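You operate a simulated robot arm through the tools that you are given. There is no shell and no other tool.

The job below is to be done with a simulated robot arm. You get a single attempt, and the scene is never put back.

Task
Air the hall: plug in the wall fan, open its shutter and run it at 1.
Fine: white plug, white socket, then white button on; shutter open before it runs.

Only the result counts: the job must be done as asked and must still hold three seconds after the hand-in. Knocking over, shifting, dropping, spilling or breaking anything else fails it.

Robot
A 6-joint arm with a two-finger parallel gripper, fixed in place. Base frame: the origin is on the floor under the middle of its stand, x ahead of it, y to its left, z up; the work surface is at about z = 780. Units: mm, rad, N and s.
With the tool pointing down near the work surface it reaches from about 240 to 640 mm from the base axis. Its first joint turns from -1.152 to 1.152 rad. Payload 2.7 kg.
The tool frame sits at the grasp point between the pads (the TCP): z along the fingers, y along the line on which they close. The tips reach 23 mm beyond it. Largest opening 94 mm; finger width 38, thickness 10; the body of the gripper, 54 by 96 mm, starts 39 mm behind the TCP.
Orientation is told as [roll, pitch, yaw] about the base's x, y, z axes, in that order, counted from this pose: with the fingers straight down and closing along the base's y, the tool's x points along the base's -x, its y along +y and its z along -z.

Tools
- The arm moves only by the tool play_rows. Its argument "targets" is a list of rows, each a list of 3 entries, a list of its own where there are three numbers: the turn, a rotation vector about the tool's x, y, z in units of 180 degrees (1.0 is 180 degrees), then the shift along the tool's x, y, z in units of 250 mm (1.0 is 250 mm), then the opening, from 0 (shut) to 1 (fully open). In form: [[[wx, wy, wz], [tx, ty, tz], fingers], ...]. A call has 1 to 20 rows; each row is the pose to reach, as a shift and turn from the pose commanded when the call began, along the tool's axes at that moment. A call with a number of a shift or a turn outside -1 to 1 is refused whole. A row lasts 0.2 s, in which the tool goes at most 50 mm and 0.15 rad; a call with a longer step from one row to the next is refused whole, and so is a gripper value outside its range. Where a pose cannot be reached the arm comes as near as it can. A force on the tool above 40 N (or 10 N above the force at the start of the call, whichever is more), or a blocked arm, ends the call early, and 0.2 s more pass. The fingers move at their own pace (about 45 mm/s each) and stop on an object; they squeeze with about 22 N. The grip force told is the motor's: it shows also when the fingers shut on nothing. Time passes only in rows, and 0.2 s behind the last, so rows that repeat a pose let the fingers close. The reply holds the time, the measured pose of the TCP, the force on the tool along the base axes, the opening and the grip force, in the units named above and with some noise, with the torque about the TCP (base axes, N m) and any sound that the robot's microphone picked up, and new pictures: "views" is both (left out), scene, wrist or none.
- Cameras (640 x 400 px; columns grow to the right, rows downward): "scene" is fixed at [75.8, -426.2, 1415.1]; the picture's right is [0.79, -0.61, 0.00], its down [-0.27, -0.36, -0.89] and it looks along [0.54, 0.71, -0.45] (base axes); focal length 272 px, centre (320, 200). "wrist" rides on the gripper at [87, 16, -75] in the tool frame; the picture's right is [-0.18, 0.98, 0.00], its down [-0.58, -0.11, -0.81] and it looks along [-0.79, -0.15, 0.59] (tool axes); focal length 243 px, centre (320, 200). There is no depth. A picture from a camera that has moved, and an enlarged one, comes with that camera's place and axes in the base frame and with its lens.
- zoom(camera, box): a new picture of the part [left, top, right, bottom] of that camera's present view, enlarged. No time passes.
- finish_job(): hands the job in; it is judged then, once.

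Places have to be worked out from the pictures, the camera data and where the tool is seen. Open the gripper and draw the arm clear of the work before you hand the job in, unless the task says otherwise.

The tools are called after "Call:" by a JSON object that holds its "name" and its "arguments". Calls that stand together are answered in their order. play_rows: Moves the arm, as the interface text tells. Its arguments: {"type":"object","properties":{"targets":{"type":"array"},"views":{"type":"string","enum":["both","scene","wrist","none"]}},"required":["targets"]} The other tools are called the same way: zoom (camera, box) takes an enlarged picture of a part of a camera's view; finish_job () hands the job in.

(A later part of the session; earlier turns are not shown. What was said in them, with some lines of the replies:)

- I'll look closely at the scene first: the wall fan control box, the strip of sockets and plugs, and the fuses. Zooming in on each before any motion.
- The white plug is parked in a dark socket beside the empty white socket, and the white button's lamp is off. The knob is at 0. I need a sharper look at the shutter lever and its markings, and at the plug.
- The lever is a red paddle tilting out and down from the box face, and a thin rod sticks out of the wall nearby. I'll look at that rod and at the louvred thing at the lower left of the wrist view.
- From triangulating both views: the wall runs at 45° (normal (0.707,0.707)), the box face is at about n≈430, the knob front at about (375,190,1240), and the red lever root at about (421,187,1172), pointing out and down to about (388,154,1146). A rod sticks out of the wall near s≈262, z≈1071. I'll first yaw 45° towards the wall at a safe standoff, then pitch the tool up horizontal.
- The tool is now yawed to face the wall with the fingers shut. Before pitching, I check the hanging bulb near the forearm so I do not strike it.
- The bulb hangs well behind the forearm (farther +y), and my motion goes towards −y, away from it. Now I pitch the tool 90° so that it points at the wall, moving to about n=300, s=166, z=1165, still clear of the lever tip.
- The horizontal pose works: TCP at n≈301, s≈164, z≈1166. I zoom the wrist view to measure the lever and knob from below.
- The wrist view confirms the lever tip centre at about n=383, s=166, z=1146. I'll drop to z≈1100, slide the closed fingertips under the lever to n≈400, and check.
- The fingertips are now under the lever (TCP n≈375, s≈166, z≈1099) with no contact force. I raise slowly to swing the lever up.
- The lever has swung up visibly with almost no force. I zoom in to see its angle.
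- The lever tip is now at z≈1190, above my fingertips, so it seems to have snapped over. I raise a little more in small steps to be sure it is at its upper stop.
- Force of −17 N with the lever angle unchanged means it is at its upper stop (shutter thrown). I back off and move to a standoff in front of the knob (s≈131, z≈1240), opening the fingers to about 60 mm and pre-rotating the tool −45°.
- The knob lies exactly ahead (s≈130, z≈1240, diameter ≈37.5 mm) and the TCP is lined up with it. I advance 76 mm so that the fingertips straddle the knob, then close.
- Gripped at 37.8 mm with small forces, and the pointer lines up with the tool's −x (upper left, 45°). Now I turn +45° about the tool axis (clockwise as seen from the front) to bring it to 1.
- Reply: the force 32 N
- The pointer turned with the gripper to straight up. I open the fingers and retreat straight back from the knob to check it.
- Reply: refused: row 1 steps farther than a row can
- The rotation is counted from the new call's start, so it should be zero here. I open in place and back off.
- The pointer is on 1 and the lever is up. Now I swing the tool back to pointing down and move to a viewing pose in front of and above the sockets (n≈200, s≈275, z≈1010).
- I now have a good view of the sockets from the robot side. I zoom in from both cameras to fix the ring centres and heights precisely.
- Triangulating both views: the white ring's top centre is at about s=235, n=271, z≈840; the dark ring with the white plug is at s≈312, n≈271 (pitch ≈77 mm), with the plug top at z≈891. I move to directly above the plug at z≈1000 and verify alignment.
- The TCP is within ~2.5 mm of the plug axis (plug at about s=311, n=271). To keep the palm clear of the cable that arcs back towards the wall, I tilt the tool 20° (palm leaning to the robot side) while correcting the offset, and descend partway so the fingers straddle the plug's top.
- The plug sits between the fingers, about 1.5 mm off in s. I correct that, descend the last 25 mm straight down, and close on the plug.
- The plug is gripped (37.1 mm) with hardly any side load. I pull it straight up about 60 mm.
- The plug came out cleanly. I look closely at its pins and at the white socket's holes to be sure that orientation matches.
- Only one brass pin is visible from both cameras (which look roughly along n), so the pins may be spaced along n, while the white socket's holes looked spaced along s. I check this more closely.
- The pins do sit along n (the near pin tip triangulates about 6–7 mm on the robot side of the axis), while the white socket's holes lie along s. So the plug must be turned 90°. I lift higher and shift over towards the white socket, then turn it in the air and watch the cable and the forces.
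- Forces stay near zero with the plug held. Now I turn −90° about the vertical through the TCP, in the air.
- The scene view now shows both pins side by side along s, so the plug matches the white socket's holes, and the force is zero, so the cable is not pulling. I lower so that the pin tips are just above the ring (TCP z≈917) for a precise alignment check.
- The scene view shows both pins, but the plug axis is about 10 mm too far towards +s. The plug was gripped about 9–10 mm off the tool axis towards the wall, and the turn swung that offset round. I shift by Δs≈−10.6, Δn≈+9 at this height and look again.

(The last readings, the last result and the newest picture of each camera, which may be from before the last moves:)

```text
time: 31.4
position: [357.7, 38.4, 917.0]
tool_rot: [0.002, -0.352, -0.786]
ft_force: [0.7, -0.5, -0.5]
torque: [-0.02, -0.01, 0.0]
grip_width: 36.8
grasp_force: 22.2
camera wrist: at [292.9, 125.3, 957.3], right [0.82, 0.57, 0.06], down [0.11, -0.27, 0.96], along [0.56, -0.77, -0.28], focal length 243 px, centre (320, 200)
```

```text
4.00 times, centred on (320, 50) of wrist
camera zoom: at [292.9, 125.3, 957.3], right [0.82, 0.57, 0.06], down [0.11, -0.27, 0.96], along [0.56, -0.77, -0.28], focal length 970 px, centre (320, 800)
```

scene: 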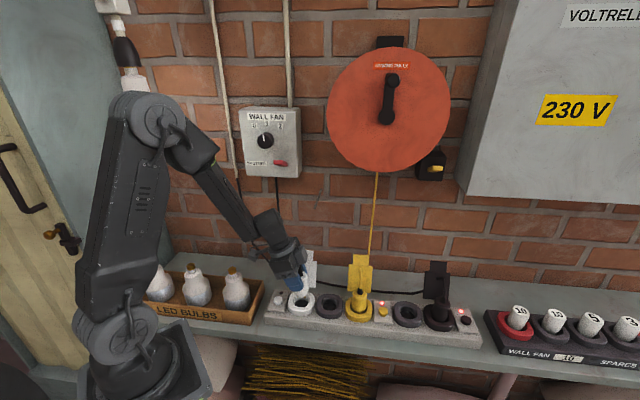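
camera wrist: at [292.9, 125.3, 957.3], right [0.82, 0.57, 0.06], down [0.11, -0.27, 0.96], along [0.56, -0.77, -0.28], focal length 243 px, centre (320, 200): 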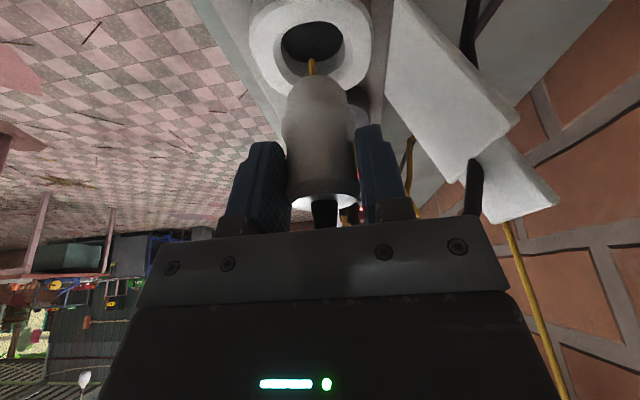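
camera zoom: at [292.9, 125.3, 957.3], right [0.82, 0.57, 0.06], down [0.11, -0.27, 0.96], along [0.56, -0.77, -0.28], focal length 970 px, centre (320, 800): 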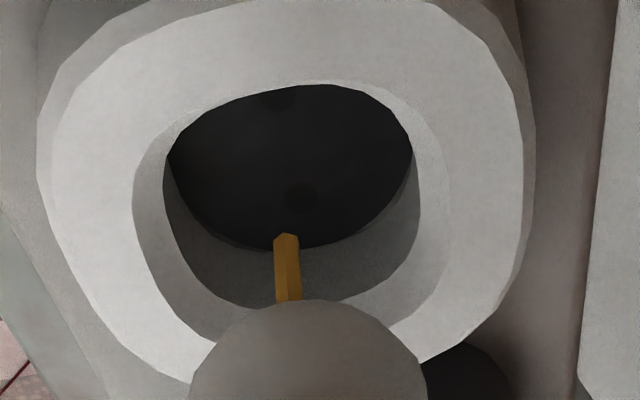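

Both views now line up: in the scene the pin midpoint and the ring centre coincide to within about 0.5 mm, and in the wrist view the near pin projected straight down lands on its hole. I lower 20 mm first.

Call:
{"name": "play_rows", "arguments": {"targets": [[[0, 0, 0], [0.0068, 0, 0.0188], 0.2], [[0, 0, 0], [0.0137, 0, 0.0376], 0.2], [[0, 0, 0], [0.0205, 0, 0.0564], 0.2], [[0, 0, 0], [0.0274, 0, 0.0752], 0.2], [[0, 0, 0], [0.0274, 0, 0.0752], 0.2]], "views": "none"}}

Call:
{"name": "zoom", "arguments": {"camera": "scene", "box": [280, 275, 320, 315]}}

Call:
{"name": "zoom", "arguments": {"camera": "wrist", "box": [240, 0, 400, 100]}}

```text
time: 32.6
position: [357.0, 40.1, 895.6]
tool_rot: [0.0, -0.352, -0.786]
ft_force: [-0.5, 1.5, -1.5]
torque: [0.02, 0.03, 0.01]
grip_width: 37.1
grasp_force: 21.9
```

```text
10.00 times, centred on (300, 295) of scene
camera zoom: at [75.8, -426.2, 1415.1], right [0.79, -0.61, 0.0], down [-0.27, -0.36, -0.89], along [0.54, 0.71, -0.45], focal length 2716 px, centre (520, -750)
```

zoom: 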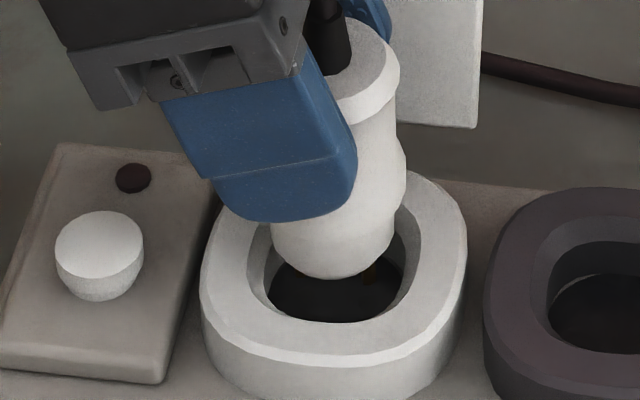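

```text
4.00 times, centred on (320, 50) of wrist
camera zoom: at [293.3, 126.0, 936.7], right [0.82, 0.57, 0.06], down [0.11, -0.27, 0.96], along [0.56, -0.77, -0.28], focal length 970 px, centre (320, 800)
```

zoom: 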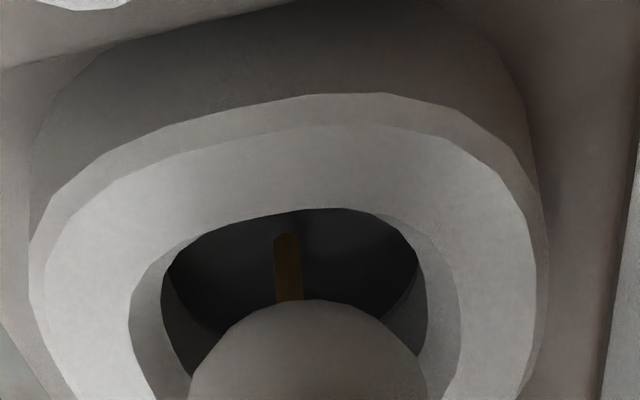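

The pins are inside the ring and centred, with forces about nil. I continue down slowly, about 21 mm more, with the force stop as a guard.

Call:
{"name": "play_rows", "arguments": {"targets": [[[0, 0, 0], [0.0034, 0, 0.0094], 0.2], [[0, 0, 0], [0.0068, 0, 0.0188], 0.2], [[0, 0, 0], [0.0103, 0, 0.0282], 0.2], [[0, 0, 0], [0.0137, 0, 0.0376], 0.2], [[0, 0, 0], [0.0171, 0, 0.047], 0.2], [[0, 0, 0], [0.0205, 0, 0.0564], 0.2], [[0, 0, 0], [0.0239, 0, 0.0658], 0.2], [[0, 0, 0], [0.0274, 0, 0.0752], 0.2], [[0, 0, 0], [0.0287, 0, 0.079], 0.2]], "views": "none"}}

Call:
{"name": "zoom", "arguments": {"camera": "scene", "box": [280, 265, 380, 325]}}

Call:
{"name": "zoom", "arguments": {"camera": "wrist", "box": [220, 20, 420, 140]}}

```text
time: 34.6
position: [356.6, 39.6, 876.0]
tool_rot: [0.001, -0.351, -0.788]
ft_force: [1.6, -3.1, 3.2]
torque: [-0.28, -0.1, -0.02]
grip_width: 37.0
grasp_force: 22.2
```

```text
6.40 times, centred on (330, 295) of scene
camera zoom: at [75.8, -426.3, 1415.1], right [0.79, -0.61, 0.0], down [-0.27, -0.36, -0.89], along [0.54, 0.71, -0.45], focal length 1738 px, centre (256, -408)
```

zoom: 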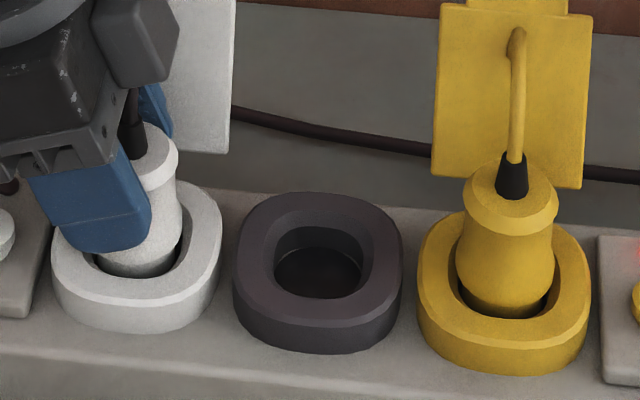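

```text
3.20 times, centred on (320, 80) of wrist
camera zoom: at [292.4, 126.0, 915.3], right [0.82, 0.57, 0.06], down [0.11, -0.27, 0.96], along [0.56, -0.78, -0.28], focal length 776 px, centre (320, 584)
```

zoom: 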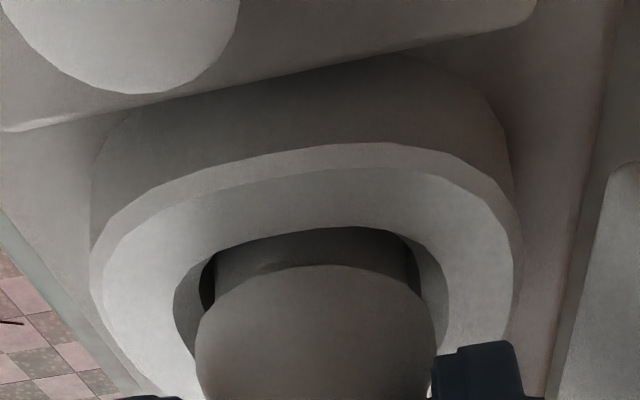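

The plug has gone in with about 3 N, at TCP z=876, close to the parked seat height of 874.8. I press a few more millimetres in small steps to make sure it bottoms out.

Call:
{"name": "play_rows", "arguments": {"targets": [[[0, 0, 0], [0.0014, 0, 0.0038], 0.2], [[0, 0, 0], [0.0027, 0, 0.0075], 0.2], [[0, 0, 0], [0.0041, 0, 0.0113], 0.2], [[0, 0, 0], [0.0055, 0, 0.015], 0.2], [[0, 0, 0], [0.0068, 0, 0.0188], 0.2]], "views": "none"}}

Call:
{"name": "zoom", "arguments": {"camera": "scene", "box": [280, 265, 380, 325]}}

Call:
{"name": "zoom", "arguments": {"camera": "wrist", "box": [220, 20, 420, 140]}}

```text
time: 35.8
position: [357.8, 38.8, 871.6]
tool_rot: [0.003, -0.351, -0.787]
ft_force: [-3.9, -5.3, 18.4]
torque: [-0.51, 0.05, -0.04]
grip_width: 37.3
grasp_force: 22.0
```

```text
6.40 times, centred on (330, 295) of scene
camera zoom: at [75.5, -426.3, 1415.1], right [0.79, -0.61, 0.0], down [-0.27, -0.36, -0.89], along [0.54, 0.71, -0.45], focal length 1738 px, centre (256, -408)
```

zoom: 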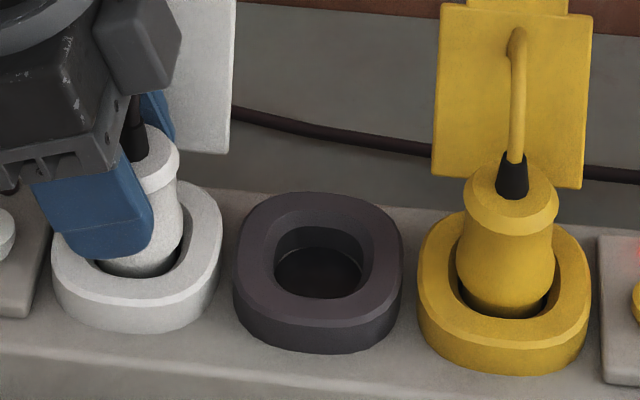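

```text
3.20 times, centred on (320, 80) of wrist
camera zoom: at [293.0, 125.7, 911.7], right [0.82, 0.57, 0.06], down [0.11, -0.27, 0.96], along [0.56, -0.78, -0.28], focal length 776 px, centre (320, 584)
```

zoom: 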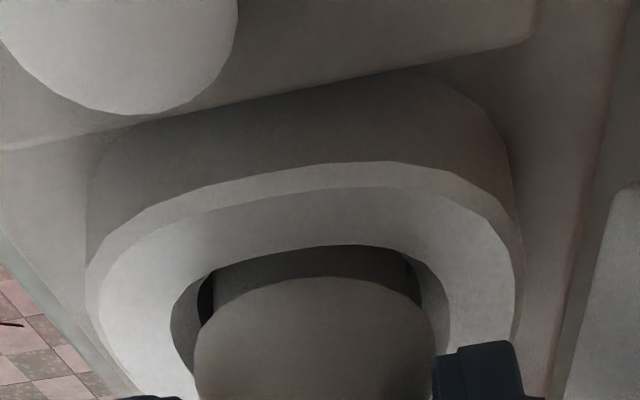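

The reaction rose to 18 N and the plug no longer moves. Its height above the ring (≈209 px) equals the yellow plug's, so it is fully seated. I open the fingers modestly and rise straight up.

Call:
{"name": "play_rows", "arguments": {"targets": [[[0, 0, 0], [-0.0041, 0, -0.0113], 0.2], [[0, 0, 0], [-0.0041, 0, -0.0113], 0.54], [[0, 0, 0], [-0.0041, 0, -0.0113], 0.54], [[0, 0, 0], [-0.0041, 0, -0.0113], 0.54]], "views": "both"}}

Call:
{"name": "zoom", "arguments": {"camera": "scene", "box": [260, 245, 360, 325]}}

```text
time: 36.8
position: [356.3, 39.4, 874.0]
tool_rot: [0.003, -0.35, -0.786]
ft_force: [0.6, 0.4, 0.5]
torque: [0.01, 0.01, 0.0]
grip_width: 50.8
grasp_force: 0.1
camera wrist: at [293.0, 125.8, 914.3], right [0.82, 0.57, 0.06], down [0.11, -0.27, 0.96], along [0.56, -0.77, -0.28], focal length 243 px, centre (320, 200)
```

scene: 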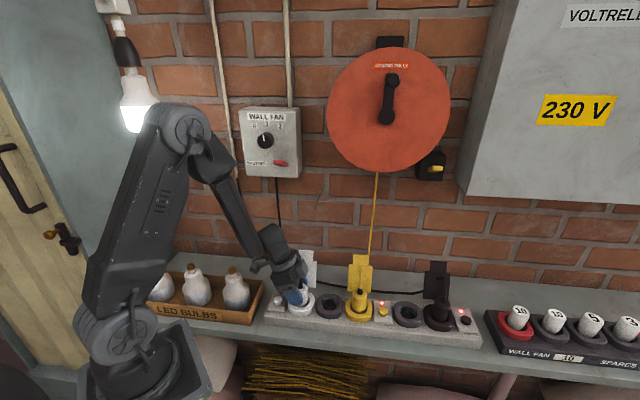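
wrist: 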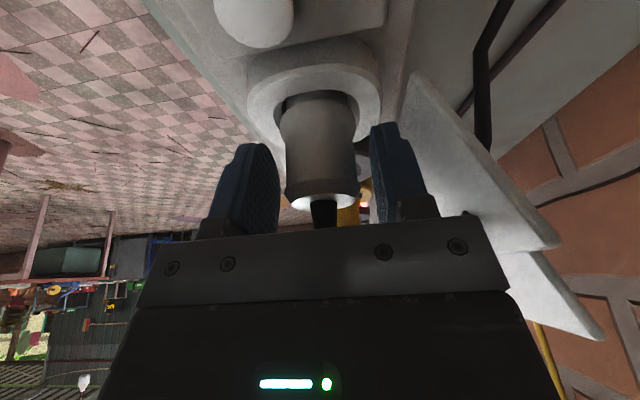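

```text
5.00 times, centred on (310, 285) of scene
camera zoom: at [75.8, -426.2, 1415.1], right [0.79, -0.61, 0.0], down [-0.27, -0.36, -0.89], along [0.54, 0.71, -0.45], focal length 1358 px, centre (370, -225)
```

zoom: 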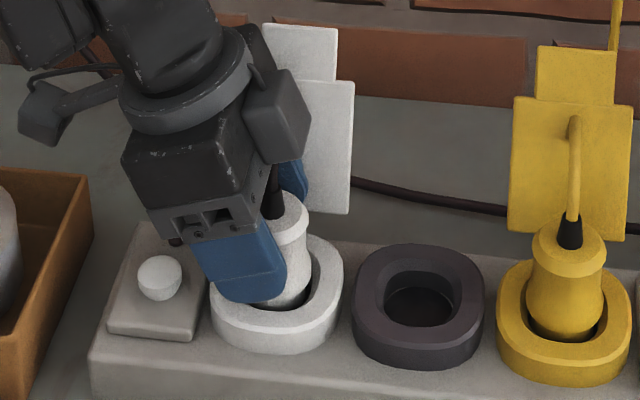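

Released with zero force and the plug stays seated. I rise straight up 110 mm.

Call:
{"name": "play_rows", "arguments": {"targets": [[[0, 0, 0], [-0.0137, 0, -0.0376], 0.54], [[0, 0, 0], [-0.0342, 0, -0.094], 0.54], [[0, 0, 0], [-0.0684, 0, -0.188], 0.54], [[0, 0, 0], [-0.1094, 0, -0.301], 0.54], [[0, 0, 0], [-0.1505, 0, -0.4136], 0.54]], "views": "both"}}

Call:
{"name": "zoom", "arguments": {"camera": "scene", "box": [260, 245, 360, 325]}}

Call:
{"name": "zoom", "arguments": {"camera": "wrist", "box": [200, 0, 440, 150]}}

```text
time: 38.0
position: [360.4, 39.2, 983.6]
tool_rot: [0.0, -0.35, -0.784]
ft_force: [0.2, -0.6, -0.9]
torque: [0.01, -0.05, 0.0]
grip_width: 50.7
grasp_force: 0.1
camera wrist: at [295.7, 126.0, 1023.8], right [0.82, 0.57, 0.06], down [0.11, -0.27, 0.96], along [0.56, -0.77, -0.28], focal length 243 px, centre (320, 200)
```

scene: 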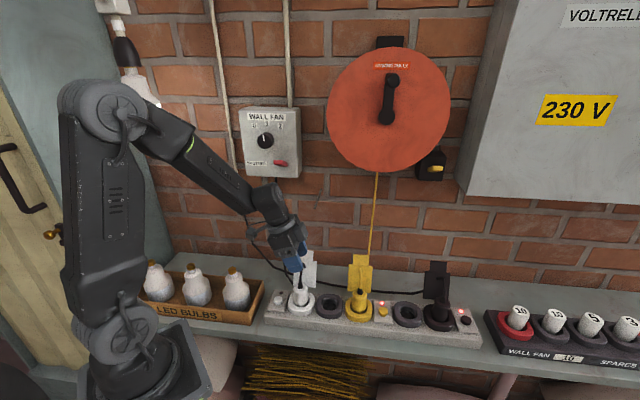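
wrist: 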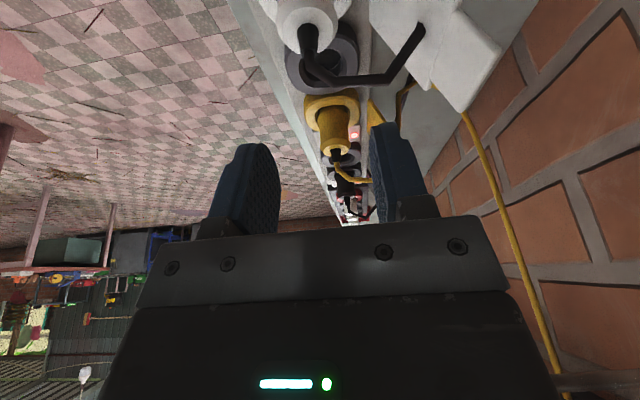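

```text
5.00 times, centred on (310, 285) of scene
camera zoom: at [75.8, -426.2, 1415.1], right [0.79, -0.61, 0.0], down [-0.27, -0.36, -0.89], along [0.54, 0.71, -0.45], focal length 1358 px, centre (370, -225)
```

zoom: 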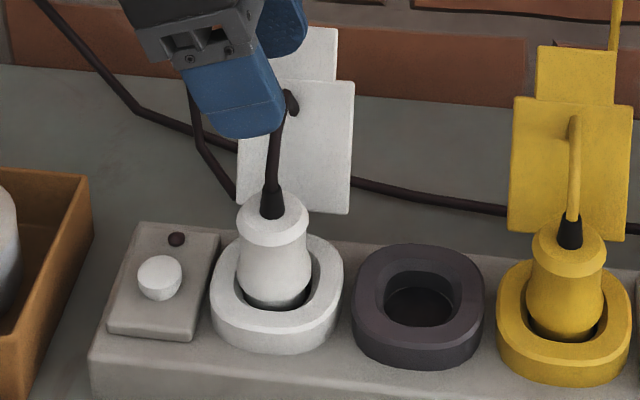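

```text
2.67 times, centred on (320, 75) of wrist
camera zoom: at [295.7, 126.0, 1023.8], right [0.82, 0.57, 0.06], down [0.11, -0.27, 0.96], along [0.56, -0.77, -0.28], focal length 647 px, centre (320, 533)
```

zoom: 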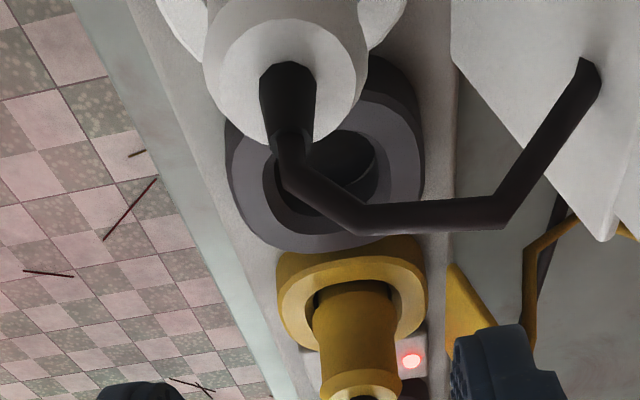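

The white plug sits fully in the white socket (the plate behind is just its cable anchor). Next is the button. I straighten the tool, close the fingers and turn back to yaw +45° so the wrist camera stays on the robot side, clear of the bulbs.

Call:
{"name": "play_rows", "arguments": {"targets": [[[0, 0.037, 0], [0, 0, 0], 0.3], [[0, 0.074, 0], [0, 0, 0], 0.1], [[0, 0.111, 0], [0, 0, 0], 0], [[0, 0.111, 0], [0, 0, 0], 0]], "views": "none"}}

Call:
{"name": "play_rows", "arguments": {"targets": [[[0, 0, -0.0417], [0.02, -0.002, 0], 0], [[0, 0, -0.0833], [0.04, -0.004, 0], 0], [[0, 0, -0.125], [0.06, -0.006, 0], 0], [[0, 0, -0.1667], [0.08, -0.008, 0], 0], [[0, 0, -0.2083], [0.1, -0.01, 0], 0], [[0, 0, -0.25], [0.12, -0.013, 0], 0], [[0, 0, -0.2917], [0.14, -0.015, 0], 0], [[0, 0, -0.3333], [0.16, -0.018, 0], 0], [[0, 0, -0.375], [0.18, -0.02, 0], 0], [[0, 0, -0.4167], [0.2, -0.022, 0.02], 0], [[0, 0, -0.4583], [0.22, -0.024, 0.05], 0], [[0, 0, -0.5], [0.234, -0.026, 0.08], 0], [[0, 0, -0.5], [0.234, -0.026, 0.12], 0]], "views": "both"}}

Call:
{"name": "zoom", "arguments": {"camera": "scene", "box": [240, 240, 340, 325]}}

Call:
{"name": "zoom", "arguments": {"camera": "wrist", "box": [220, 0, 460, 150]}}

```text
time: 39.0
position: [359.1, 38.4, 984.5]
tool_rot: [0.001, 0.001, -0.784]
ft_force: [-0.2, 0.2, 0.2]
torque: [-0.02, 0.02, 0.0]
grip_width: 0.0
grasp_force: 21.4
```

```text
time: 41.8
position: [312.1, 76.8, 953.0]
tool_rot: [-0.001, -0.002, 0.786]
ft_force: [0.1, -0.2, 0.0]
torque: [0.0, -0.03, 0.0]
grip_width: 0.1
grasp_force: 22.5
camera wrist: at [238.3, 26.1, 1027.3], right [-0.57, 0.82, 0.0], down [0.49, 0.34, 0.81], along [0.67, 0.46, -0.59], focal length 243 px, centre (320, 200)
```

scene: 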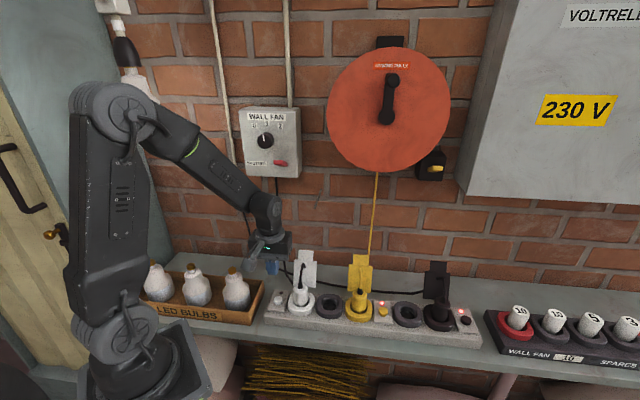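
wrist: 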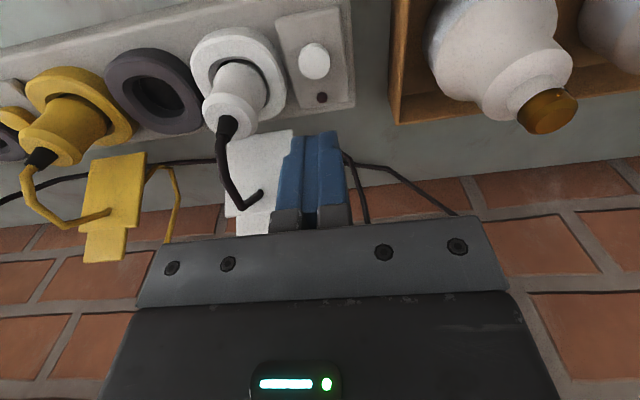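

```text
4.71 times, centred on (290, 282) of scene
camera zoom: at [75.8, -426.2, 1415.1], right [0.79, -0.61, 0.0], down [-0.27, -0.36, -0.89], along [0.54, 0.71, -0.45], focal length 1278 px, centre (461, -188)
```

zoom: 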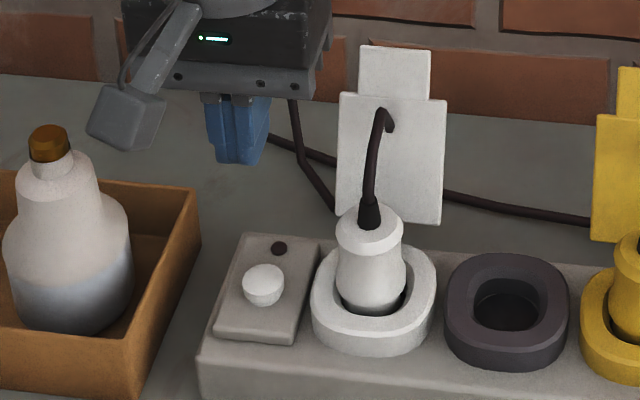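

```text
2.67 times, centred on (340, 75) of wrist
camera zoom: at [238.3, 26.1, 1027.3], right [-0.57, 0.82, 0.0], down [0.49, 0.34, 0.81], along [0.67, 0.46, -0.59], focal length 647 px, centre (267, 533)
```

zoom: 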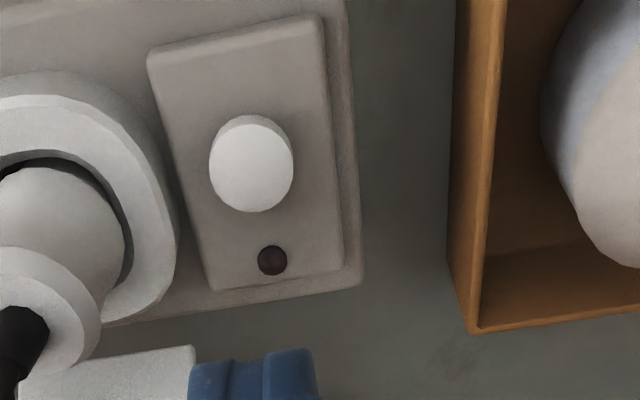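

The closed fingertips are above the button; it lies at about s≈170, n≈275, top z≈831, so I need a +3 mm correction in s. I descend to about 14 mm above it first.

Call:
{"name": "play_rows", "arguments": {"targets": [[[0, 0, 0], [0, -0.013, 0.08], 0], [[0, 0, 0], [0, -0.013, 0.16], 0], [[0, 0, 0], [0, -0.013, 0.24], 0], [[0, 0, 0], [0, -0.013, 0.3], 0], [[0, 0, 0], [0, -0.013, 0.34], 0], [[0, 0, 0], [0, -0.013, 0.34], 0]], "views": "both"}}

Call:
{"name": "zoom", "arguments": {"camera": "scene", "box": [250, 260, 320, 320]}}

Call:
{"name": "zoom", "arguments": {"camera": "wrist", "box": [240, 60, 400, 180]}}

```text
time: 43.2
position: [312.7, 74.8, 868.0]
tool_rot: [-0.001, -0.002, 0.786]
ft_force: [-0.1, 0.4, 0.2]
torque: [-0.05, 0.01, 0.01]
grip_width: 0.0
grasp_force: 21.7
camera wrist: at [240.3, 24.4, 942.5], right [-0.56, 0.83, 0.0], down [0.49, 0.33, 0.81], along [0.67, 0.46, -0.59], focal length 243 px, centre (320, 200)
```

scene: 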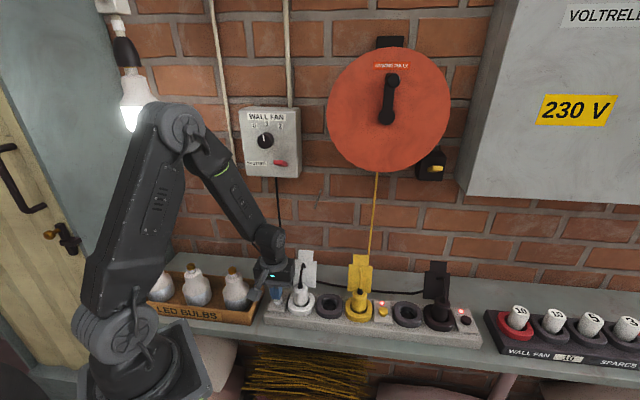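
wrist: 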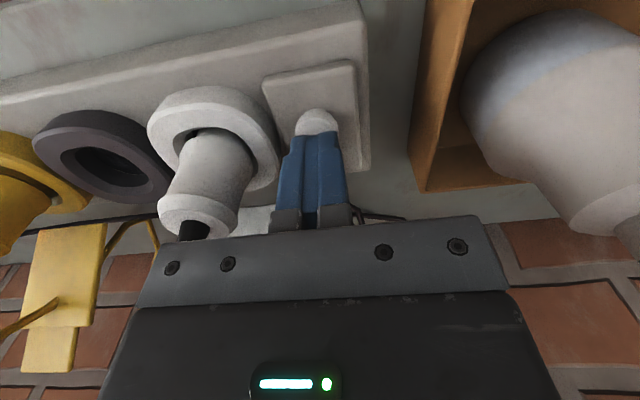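

```text
6.67 times, centred on (285, 290) of scene
camera zoom: at [75.8, -426.2, 1415.1], right [0.79, -0.61, 0.0], down [-0.27, -0.36, -0.89], along [0.54, 0.71, -0.45], focal length 1810 px, centre (553, -400)
```

zoom: 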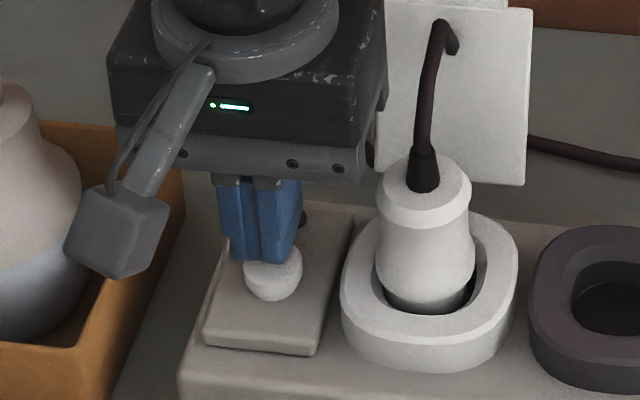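

```text
3.33 times, centred on (320, 120) of wrist
camera zoom: at [240.3, 24.4, 942.5], right [-0.56, 0.83, 0.0], down [0.49, 0.33, 0.81], along [0.67, 0.46, -0.59], focal length 809 px, centre (320, 467)
```

zoom: 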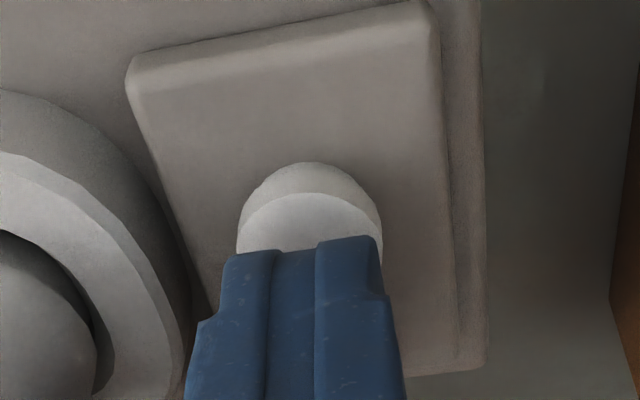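

The fingertips hang just above the button, centred to within ~2 mm. I press down in 2 mm steps with the force stop as guard.

Call:
{"name": "play_rows", "arguments": {"targets": [[[0, 0, 0], [0, -0.006, 0.016], 0], [[0, 0, 0], [0, -0.006, 0.032], 0], [[0, 0, 0], [0, -0.006, 0.042], 0], [[0, 0, 0], [0, -0.006, 0.05], 0], [[0, 0, 0], [0, -0.006, 0.056], 0], [[0, 0, 0], [0, -0.006, 0.062], 0], [[0, 0, 0], [0, -0.006, 0.068], 0]], "views": "none"}}

Call:
{"name": "zoom", "arguments": {"camera": "scene", "box": [250, 260, 320, 320]}}

Call:
{"name": "zoom", "arguments": {"camera": "wrist", "box": [240, 60, 400, 180]}}

```text
time: 44.8
position: [313.7, 72.5, 852.9]
tool_rot: [-0.005, -0.005, 0.786]
ft_force: [1.7, -2.8, 16.2]
torque: [-0.11, 0.03, 0.03]
grip_width: 0.0
grasp_force: 21.7
heard: click
```

```text
6.67 times, centred on (285, 290) of scene
camera zoom: at [75.7, -426.3, 1415.1], right [0.79, -0.61, 0.0], down [-0.27, -0.36, -0.89], along [0.54, 0.71, -0.45], focal length 1810 px, centre (553, -400)
```

zoom: 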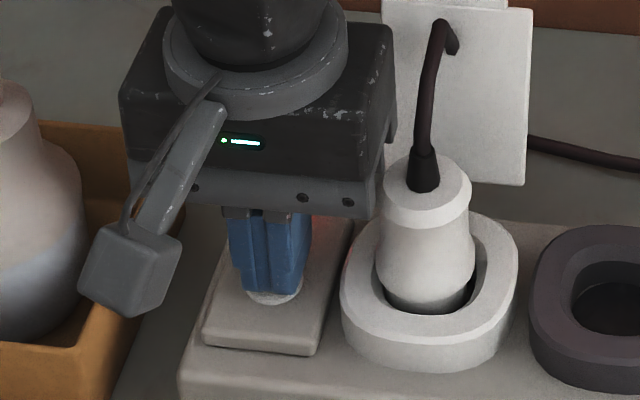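

```text
3.33 times, centred on (320, 120) of wrist
camera zoom: at [242.0, 21.8, 926.0], right [-0.56, 0.83, 0.0], down [0.48, 0.33, 0.81], along [0.67, 0.46, -0.59], focal length 809 px, centre (320, 467)
```

zoom: 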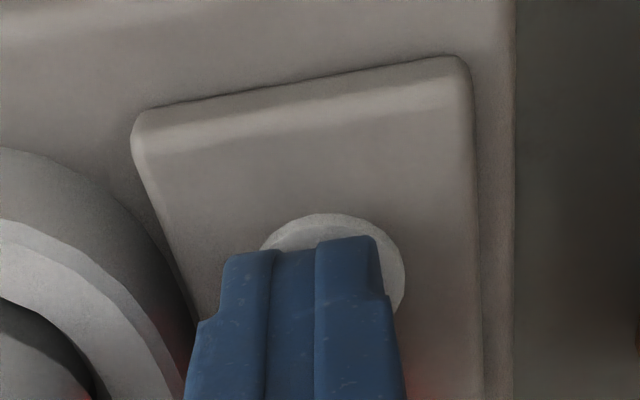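

A click was heard and a red glow from the lamp shows beside the fingers. I lift straight off and check the lamp.

Call:
{"name": "play_rows", "arguments": {"targets": [[[0, 0, 0], [0, 0, -0.03], 0], [[0, 0, 0], [0, 0, -0.1], 0], [[0, 0, 0], [0, 0, -0.2], 0], [[0, 0, 0], [0, 0, -0.32], 0], [[0, 0, 0], [0, 0, -0.45], 0], [[0, 0, 0], [0, 0, -0.58], 0]], "views": "both"}}

Call:
{"name": "zoom", "arguments": {"camera": "scene", "box": [250, 250, 350, 325]}}

Call:
{"name": "zoom", "arguments": {"camera": "scene", "box": [230, 100, 310, 190]}}

```text
time: 46.2
position: [311.5, 70.1, 998.6]
tool_rot: [-0.002, 0.001, 0.784]
ft_force: [-0.2, -0.5, 0.0]
torque: [0.02, 0.01, -0.02]
grip_width: 0.2
grasp_force: 21.7
camera wrist: at [238.4, 20.1, 1072.0], right [-0.56, 0.83, 0.0], down [0.49, 0.33, 0.81], along [0.67, 0.45, -0.59], focal length 243 px, centre (320, 200)
```

scene: 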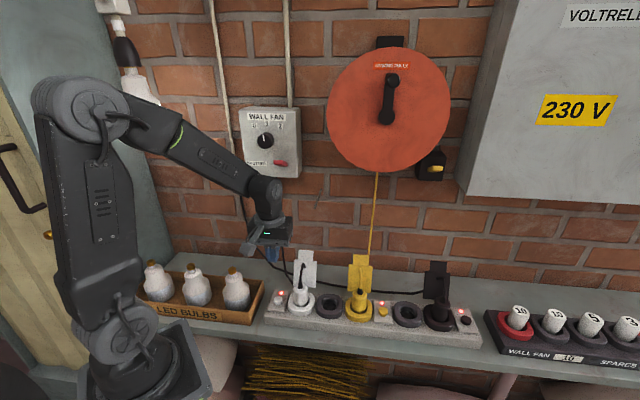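
wrist: 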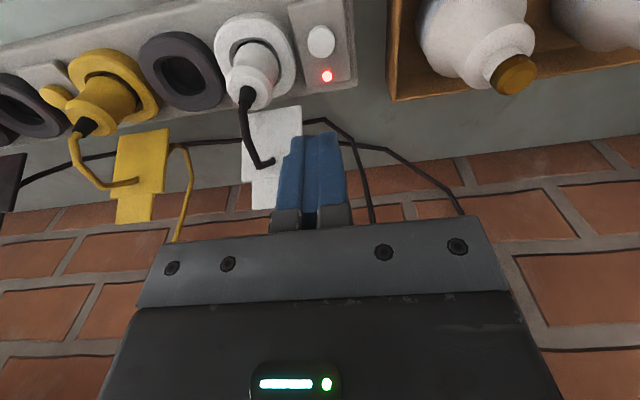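

```text
5.33 times, centred on (300, 288) of scene
camera zoom: at [75.8, -426.2, 1415.1], right [0.79, -0.61, 0.0], down [-0.27, -0.36, -0.89], along [0.54, 0.71, -0.45], focal length 1448 px, centre (427, -267)
```

zoom: 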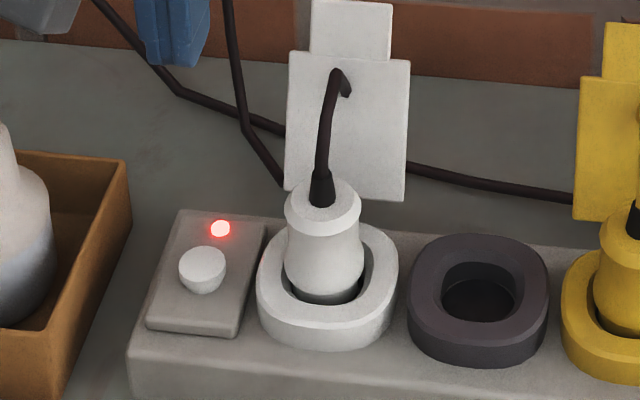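

```text
4.44 times, centred on (270, 145) of scene
camera zoom: at [75.8, -426.2, 1415.1], right [0.79, -0.61, 0.0], down [-0.27, -0.36, -0.89], along [0.54, 0.71, -0.45], focal length 1207 px, centre (542, 444)
```

zoom: 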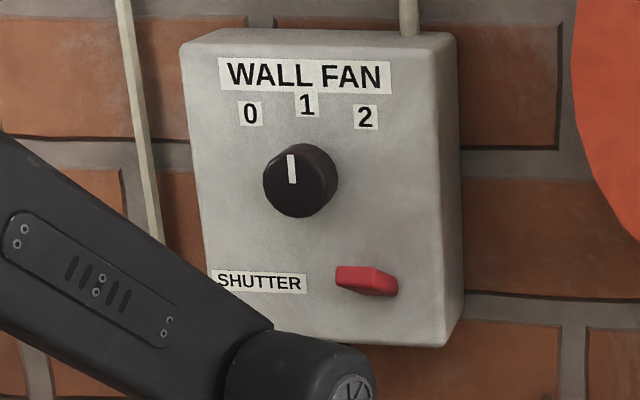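

The white lamp is on, the pointer is on 1 and the lever is up. I open the gripper, draw back, and let some time pass to listen for the fan.

Call:
{"name": "play_rows", "arguments": {"targets": [[[0, 0, 0], [0.04, 0, -0.1], 0.5], [[0, 0, 0], [0.08, 0, -0.2], 1], [[0, 0, 0], [0.12, 0, -0.3], 1], [[0, 0, 0], [0.16, 0, -0.4], 1], [[0, 0, 0], [0.2, 0, -0.5], 1], [[0, 0, 0], [0.24, 0, -0.6], 1], [[0, 0, 0], [0.24, 0, -0.7], 1], [[0, 0, 0], [0.24, 0, -0.8], 1], [[0, 0, 0], [0.24, 0, -0.8], 1], [[0, 0, 0], [0.24, 0, -0.8], 1], [[0, 0, 0], [0.24, 0, -0.8], 1]], "views": "both"}}

```text
time: 48.6
position: [271.7, 31.1, 1197.7]
tool_rot: [-0.001, 0.0, 0.785]
ft_force: [-0.6, -0.6, 0.3]
torque: [0.01, -0.02, 0.02]
grip_width: 94.1
grasp_force: 0.0
camera wrist: at [199.3, -20.0, 1271.8], right [-0.56, 0.83, 0.0], down [0.49, 0.33, 0.81], along [0.67, 0.45, -0.59], focal length 243 px, centre (320, 200)
```

scene: 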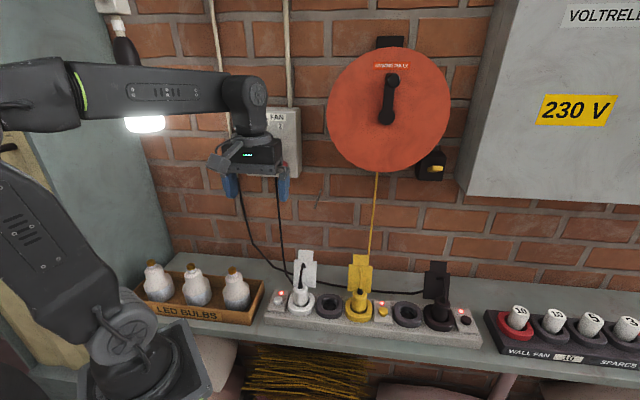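
wrist: 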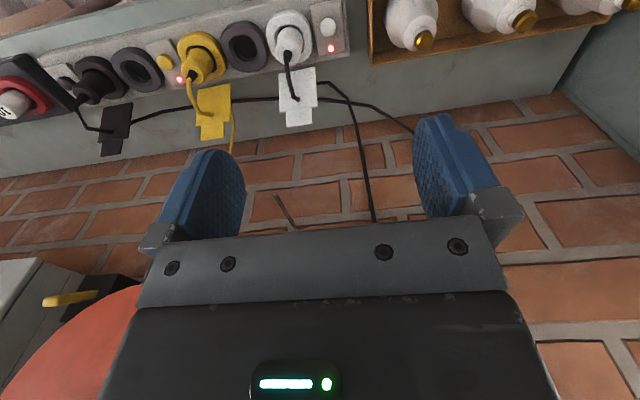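

No fan hum was reported, and I want to verify the fan itself. A louvred unit sits high on the wall above the control box, so I swing the wrist camera up to look at it, staying clear of the box.

Call:
{"name": "play_rows", "arguments": {"targets": [[[0, -0.0455, 0], [-0.029, 0.013, -0.011], 0.8], [[0, -0.0909, 0], [-0.058, 0.025, -0.022], 0.6], [[0, -0.1364, 0], [-0.087, 0.038, -0.033], 0.6], [[0, -0.1818, 0], [-0.116, 0.051, -0.044], 0.6], [[0, -0.2273, 0], [-0.145, 0.064, -0.055], 0.6], [[0, -0.2727, 0], [-0.174, 0.076, -0.065], 0.6], [[0, -0.3182, 0], [-0.203, 0.089, -0.076], 0.6], [[0, -0.3636, 0], [-0.232, 0.102, -0.087], 0.6], [[0, -0.4091, 0], [-0.261, 0.115, -0.098], 0.6], [[0, -0.4545, 0], [-0.29, 0.127, -0.109], 0.6], [[0, -0.5, 0], [-0.32, 0.14, -0.12], 0.6]], "views": "none"}}

Call:
{"name": "play_rows", "arguments": {"targets": [[[0, 0, -0.045], [0, 0, 0], 0.6], [[0, 0, -0.09], [0, 0, 0], 0.6], [[0, 0, -0.135], [0, 0, 0], 0.6], [[0, 0, -0.18], [0, 0, 0], 0.6], [[0, 0, -0.225], [0, 0, 0], 0.6], [[0, 0, -0.27], [0, 0, 0], 0.6]], "views": "both"}}

```text
time: 51.0
position: [303.4, 110.9, 1225.3]
tool_rot: [-2.461, -1.567, -3.038]
ft_force: [-0.5, -0.4, 0.4]
torque: [-0.03, -0.01, -0.01]
grip_width: 56.4
grasp_force: 0.0
```

```text
time: 52.4
position: [304.0, 110.2, 1226.7]
tool_rot: [-1.572, -0.717, 2.354]
ft_force: [0.3, -0.1, 0.4]
torque: [-0.03, 0.01, 0.01]
grip_width: 56.5
grasp_force: 0.0
camera wrist: at [289.5, 19.3, 1156.6], right [-0.55, 0.56, -0.62], down [-0.83, -0.31, 0.46], along [0.07, 0.77, 0.63], focal length 243 px, centre (320, 200)
```

scene: 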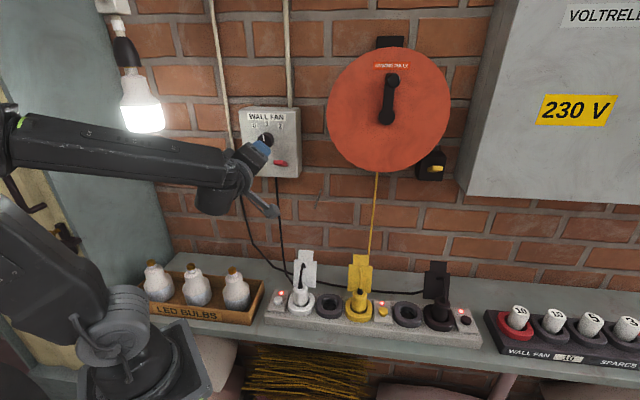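
wrist: 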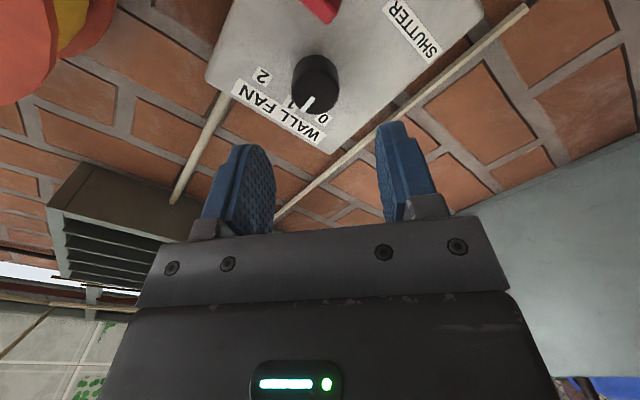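

Call:
{"name": "zoom", "arguments": {"camera": "wrist", "box": [20, 150, 200, 300]}}

Call:
{"name": "zoom", "arguments": {"camera": "wrist", "box": [220, 30, 400, 150]}}

Call:
{"name": "zoom", "arguments": {"camera": "scene", "box": [480, 290, 640, 390]}}

```text
2.67 times, centred on (110, 225) of wrist
camera zoom: at [289.5, 19.3, 1156.6], right [-0.55, 0.56, -0.62], down [-0.83, -0.31, 0.46], along [0.07, 0.77, 0.63], focal length 647 px, centre (880, 133)
```

zoom: 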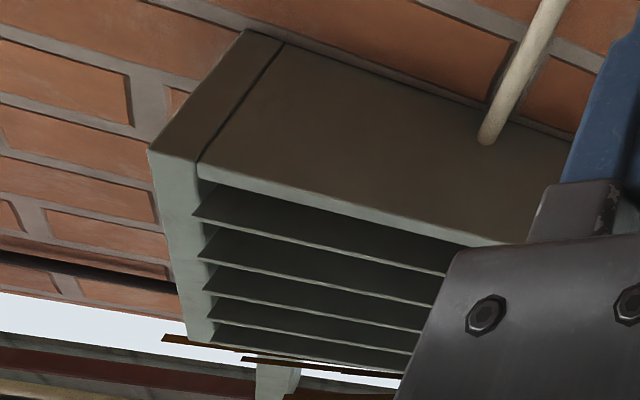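

```text
3.33 times, centred on (310, 90) of wrist
camera zoom: at [289.5, 19.3, 1156.6], right [-0.55, 0.56, -0.62], down [-0.83, -0.31, 0.46], along [0.07, 0.77, 0.63], focal length 809 px, centre (353, 567)
```

zoom: 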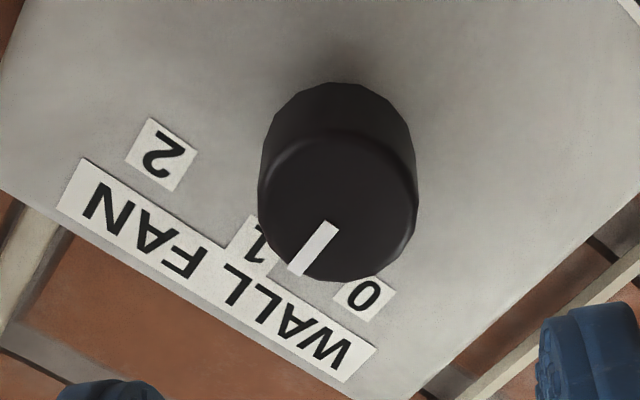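

```text
4.00 times, centred on (560, 340) of scene
camera zoom: at [75.8, -426.2, 1415.1], right [0.79, -0.61, 0.0], down [-0.27, -0.36, -0.89], along [0.54, 0.71, -0.45], focal length 1086 px, centre (-640, -360)
```

zoom: 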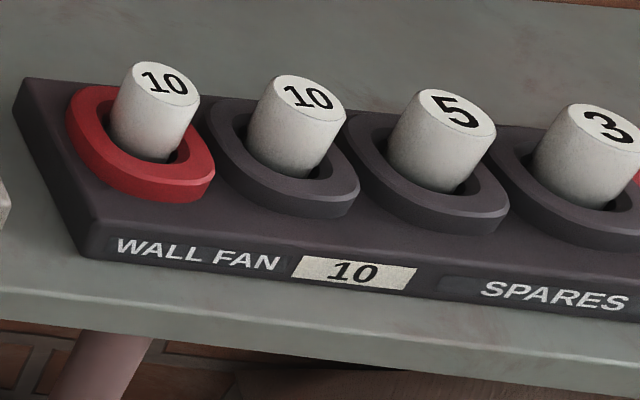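

The louvres on the wall fan are open and the pointer is on 1. I compare the white plug's seating against the yellow and black plugs once more at high magnification.

Call:
{"name": "zoom", "arguments": {"camera": "scene", "box": [280, 280, 330, 320]}}

Call:
{"name": "zoom", "arguments": {"camera": "scene", "box": [335, 285, 385, 325]}}

Call:
{"name": "zoom", "arguments": {"camera": "scene", "box": [265, 280, 320, 325]}}

```text
10.00 times, centred on (305, 300) of scene
camera zoom: at [75.8, -426.2, 1415.1], right [0.79, -0.61, 0.0], down [-0.27, -0.36, -0.89], along [0.54, 0.71, -0.45], focal length 2716 px, centre (470, -800)
```

zoom: 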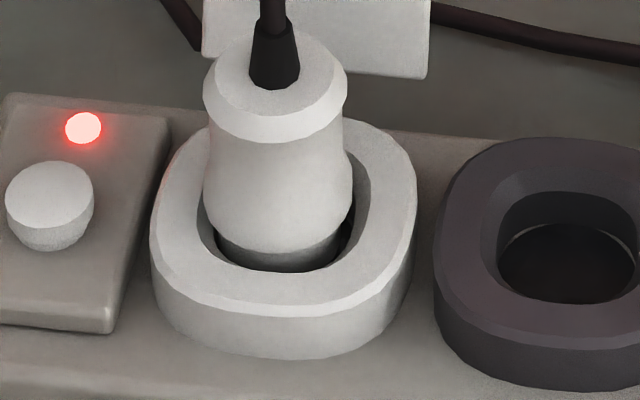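

```text
10.00 times, centred on (360, 305) of scene
camera zoom: at [75.8, -426.2, 1415.1], right [0.79, -0.61, 0.0], down [-0.27, -0.36, -0.89], along [0.54, 0.71, -0.45], focal length 2716 px, centre (-80, -850)
```

zoom: 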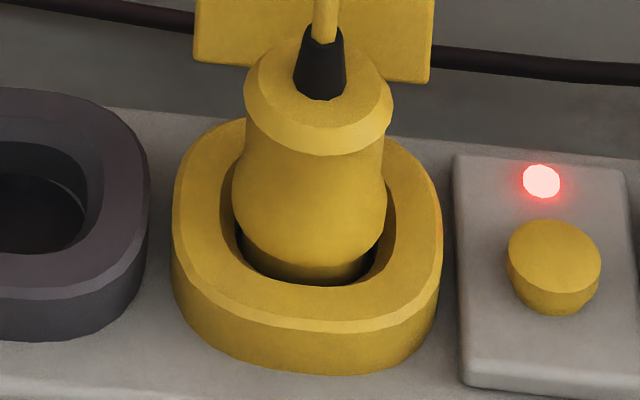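

```text
8.89 times, centred on (292, 302) of scene
camera zoom: at [75.8, -426.2, 1415.1], right [0.79, -0.61, 0.0], down [-0.27, -0.36, -0.89], along [0.54, 0.71, -0.45], focal length 2414 px, centre (564, -711)
```

zoom: 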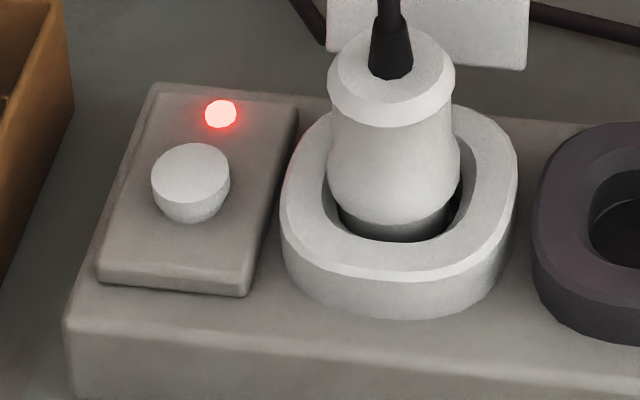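

The white plug's seating matches the yellow one's, and the white lamp is lit. I now unroll, swing the tool back down and away from the wall with the gripper open, and let a few seconds pass.

Call:
{"name": "play_rows", "arguments": {"targets": [[[0, 0, 0.045], [0, 0, -0.03], 0.8], [[0, 0, 0.09], [0, 0, -0.06], 1], [[0, 0, 0.135], [0, 0, -0.06], 1], [[0, 0, 0.18], [0, 0, -0.06], 1], [[0, 0, 0.225], [0, 0, -0.06], 1], [[0, 0, 0.27], [0, 0, -0.06], 1]], "views": "none"}}

Call:
{"name": "play_rows", "arguments": {"targets": [[[0, 0.0455, 0], [-0.03, 0, -0.02], 1], [[0, 0.0909, 0], [-0.06, 0, -0.04], 1], [[0, 0.1364, 0], [-0.09, 0, -0.06], 1], [[0, 0.1818, 0], [-0.12, 0, -0.08], 1], [[0, 0.2273, 0], [-0.15, 0, -0.1], 1], [[0, 0.2727, 0], [-0.18, 0, -0.12], 1], [[0, 0.3182, 0], [-0.21, 0, -0.14], 1], [[0, 0.3636, 0], [-0.24, 0, -0.16], 1], [[0, 0.4091, 0], [-0.27, 0, -0.18], 1], [[0, 0.4545, 0], [-0.3, 0, -0.2], 1], [[0, 0.5, 0], [-0.33, 0, -0.22], 1], [[0, 0.5, 0], [-0.33, 0, -0.22], 1], [[0, 0.5, 0], [-0.33, 0, -0.22], 1], [[0, 0.5, 0], [-0.33, 0, -0.22], 1], [[0, 0.5, 0], [-0.33, 0, -0.22], 1], [[0, 0.5, 0], [-0.33, 0, -0.22], 1], [[0, 0.5, 0], [-0.33, 0, -0.22], 1], [[0, 0.5, 0], [-0.33, 0, -0.22], 1], [[0, 0.5, 0], [-0.33, 0, -0.22], 1]], "views": "both"}}

Call:
{"name": "zoom", "arguments": {"camera": "scene", "box": [230, 100, 310, 190]}}

Call:
{"name": "zoom", "arguments": {"camera": "scene", "box": [250, 240, 490, 350]}}

```text
time: 53.8
position: [293.7, 100.8, 1227.3]
tool_rot: [2.252, -1.569, -1.468]
ft_force: [-0.2, -0.3, 0.6]
torque: [0.0, -0.01, -0.02]
grip_width: 93.8
grasp_force: 0.0
```

```text
time: 57.8
position: [253.6, 62.0, 1310.9]
tool_rot: [-0.003, -0.001, 0.786]
ft_force: [-0.4, 0.1, 0.1]
torque: [-0.01, 0.02, 0.0]
grip_width: 94.2
grasp_force: 0.1
camera wrist: at [180.5, 11.0, 1384.8], right [-0.56, 0.83, 0.0], down [0.49, 0.33, 0.81], along [0.67, 0.45, -0.59], focal length 243 px, centre (320, 200)
```

scene: 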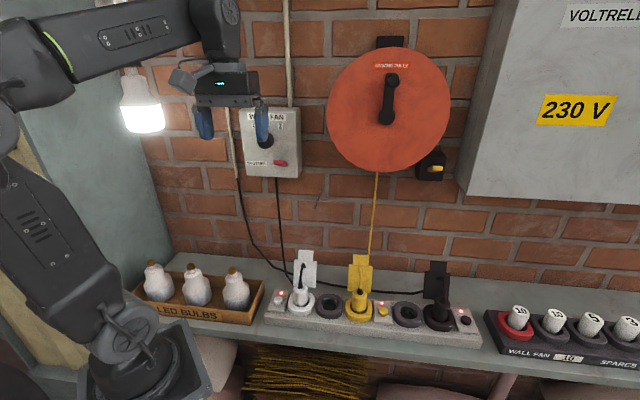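
wrist: 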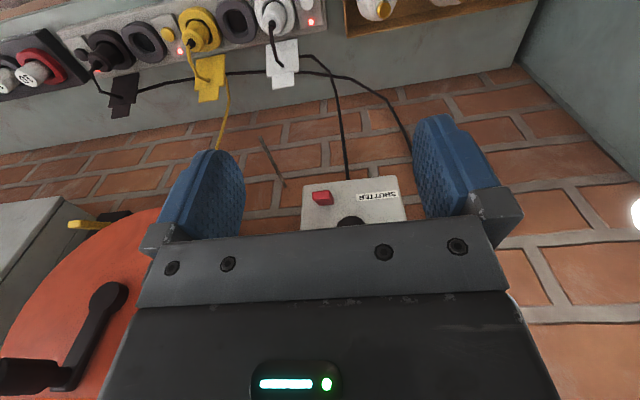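

```text
4.44 times, centred on (270, 145) of scene
camera zoom: at [75.8, -426.2, 1415.1], right [0.79, -0.61, 0.0], down [-0.27, -0.36, -0.89], along [0.54, 0.71, -0.45], focal length 1207 px, centre (542, 444)
```

zoom: 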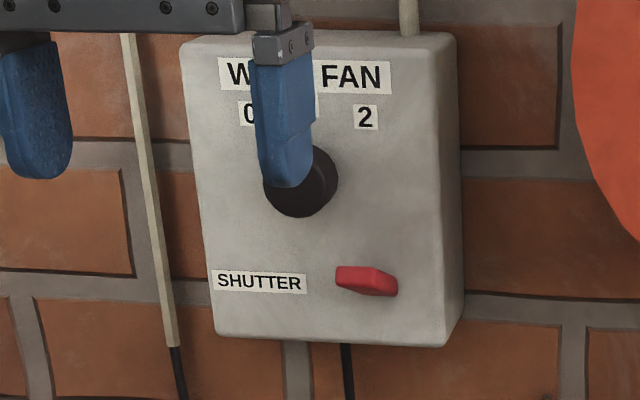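

```text
2.67 times, centred on (370, 295) of scene
camera zoom: at [75.8, -426.2, 1415.1], right [0.79, -0.61, 0.0], down [-0.27, -0.36, -0.89], along [0.54, 0.71, -0.45], focal length 724 px, centre (187, -53)
```

zoom: 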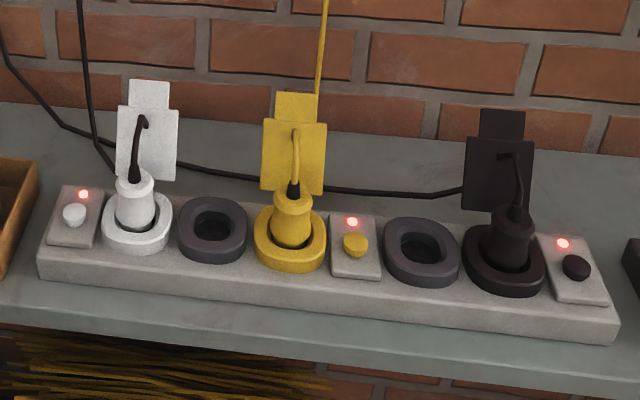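

Everything holds after several seconds: the white plug is in the white socket with its lamp lit, the knob is on 1, and the shutter lever is up with the louvres open. Nothing else has been disturbed, the gripper is open and the arm is clear, so I hand the job in.

Call:
{"name": "finish_job", "arguments": {}}

```text
The job is handed in.
```

I've handed the job in. The fan is plugged in and set to 1 with its shutter open, but I couldn't directly confirm that it's turning. The microphone picked up only the click of the white button, no hum, and the blades aren't visible behind the louvres.

- **Shutter:** I pushed the red lever up to its stop before there was any power. The louvres on the fan looked open afterwards.
- **Speed:** I turned the knob from 0 to 1 while the fan was still unpowered.
- **Plug:** I moved the white plug from the dark socket where it was parked into the white socket. Its pins were at right angles to the white socket's holes, so I turned it 90° first. It now sits about as deep as the yellow plug.
- **Power:** I pressed the white button last, and its lamp came on and stayed lit.

The other plugs, the reel, the bulbs and the fuses look undisturbed in the last pictures. The gripper is open and the arm is clear of the work.
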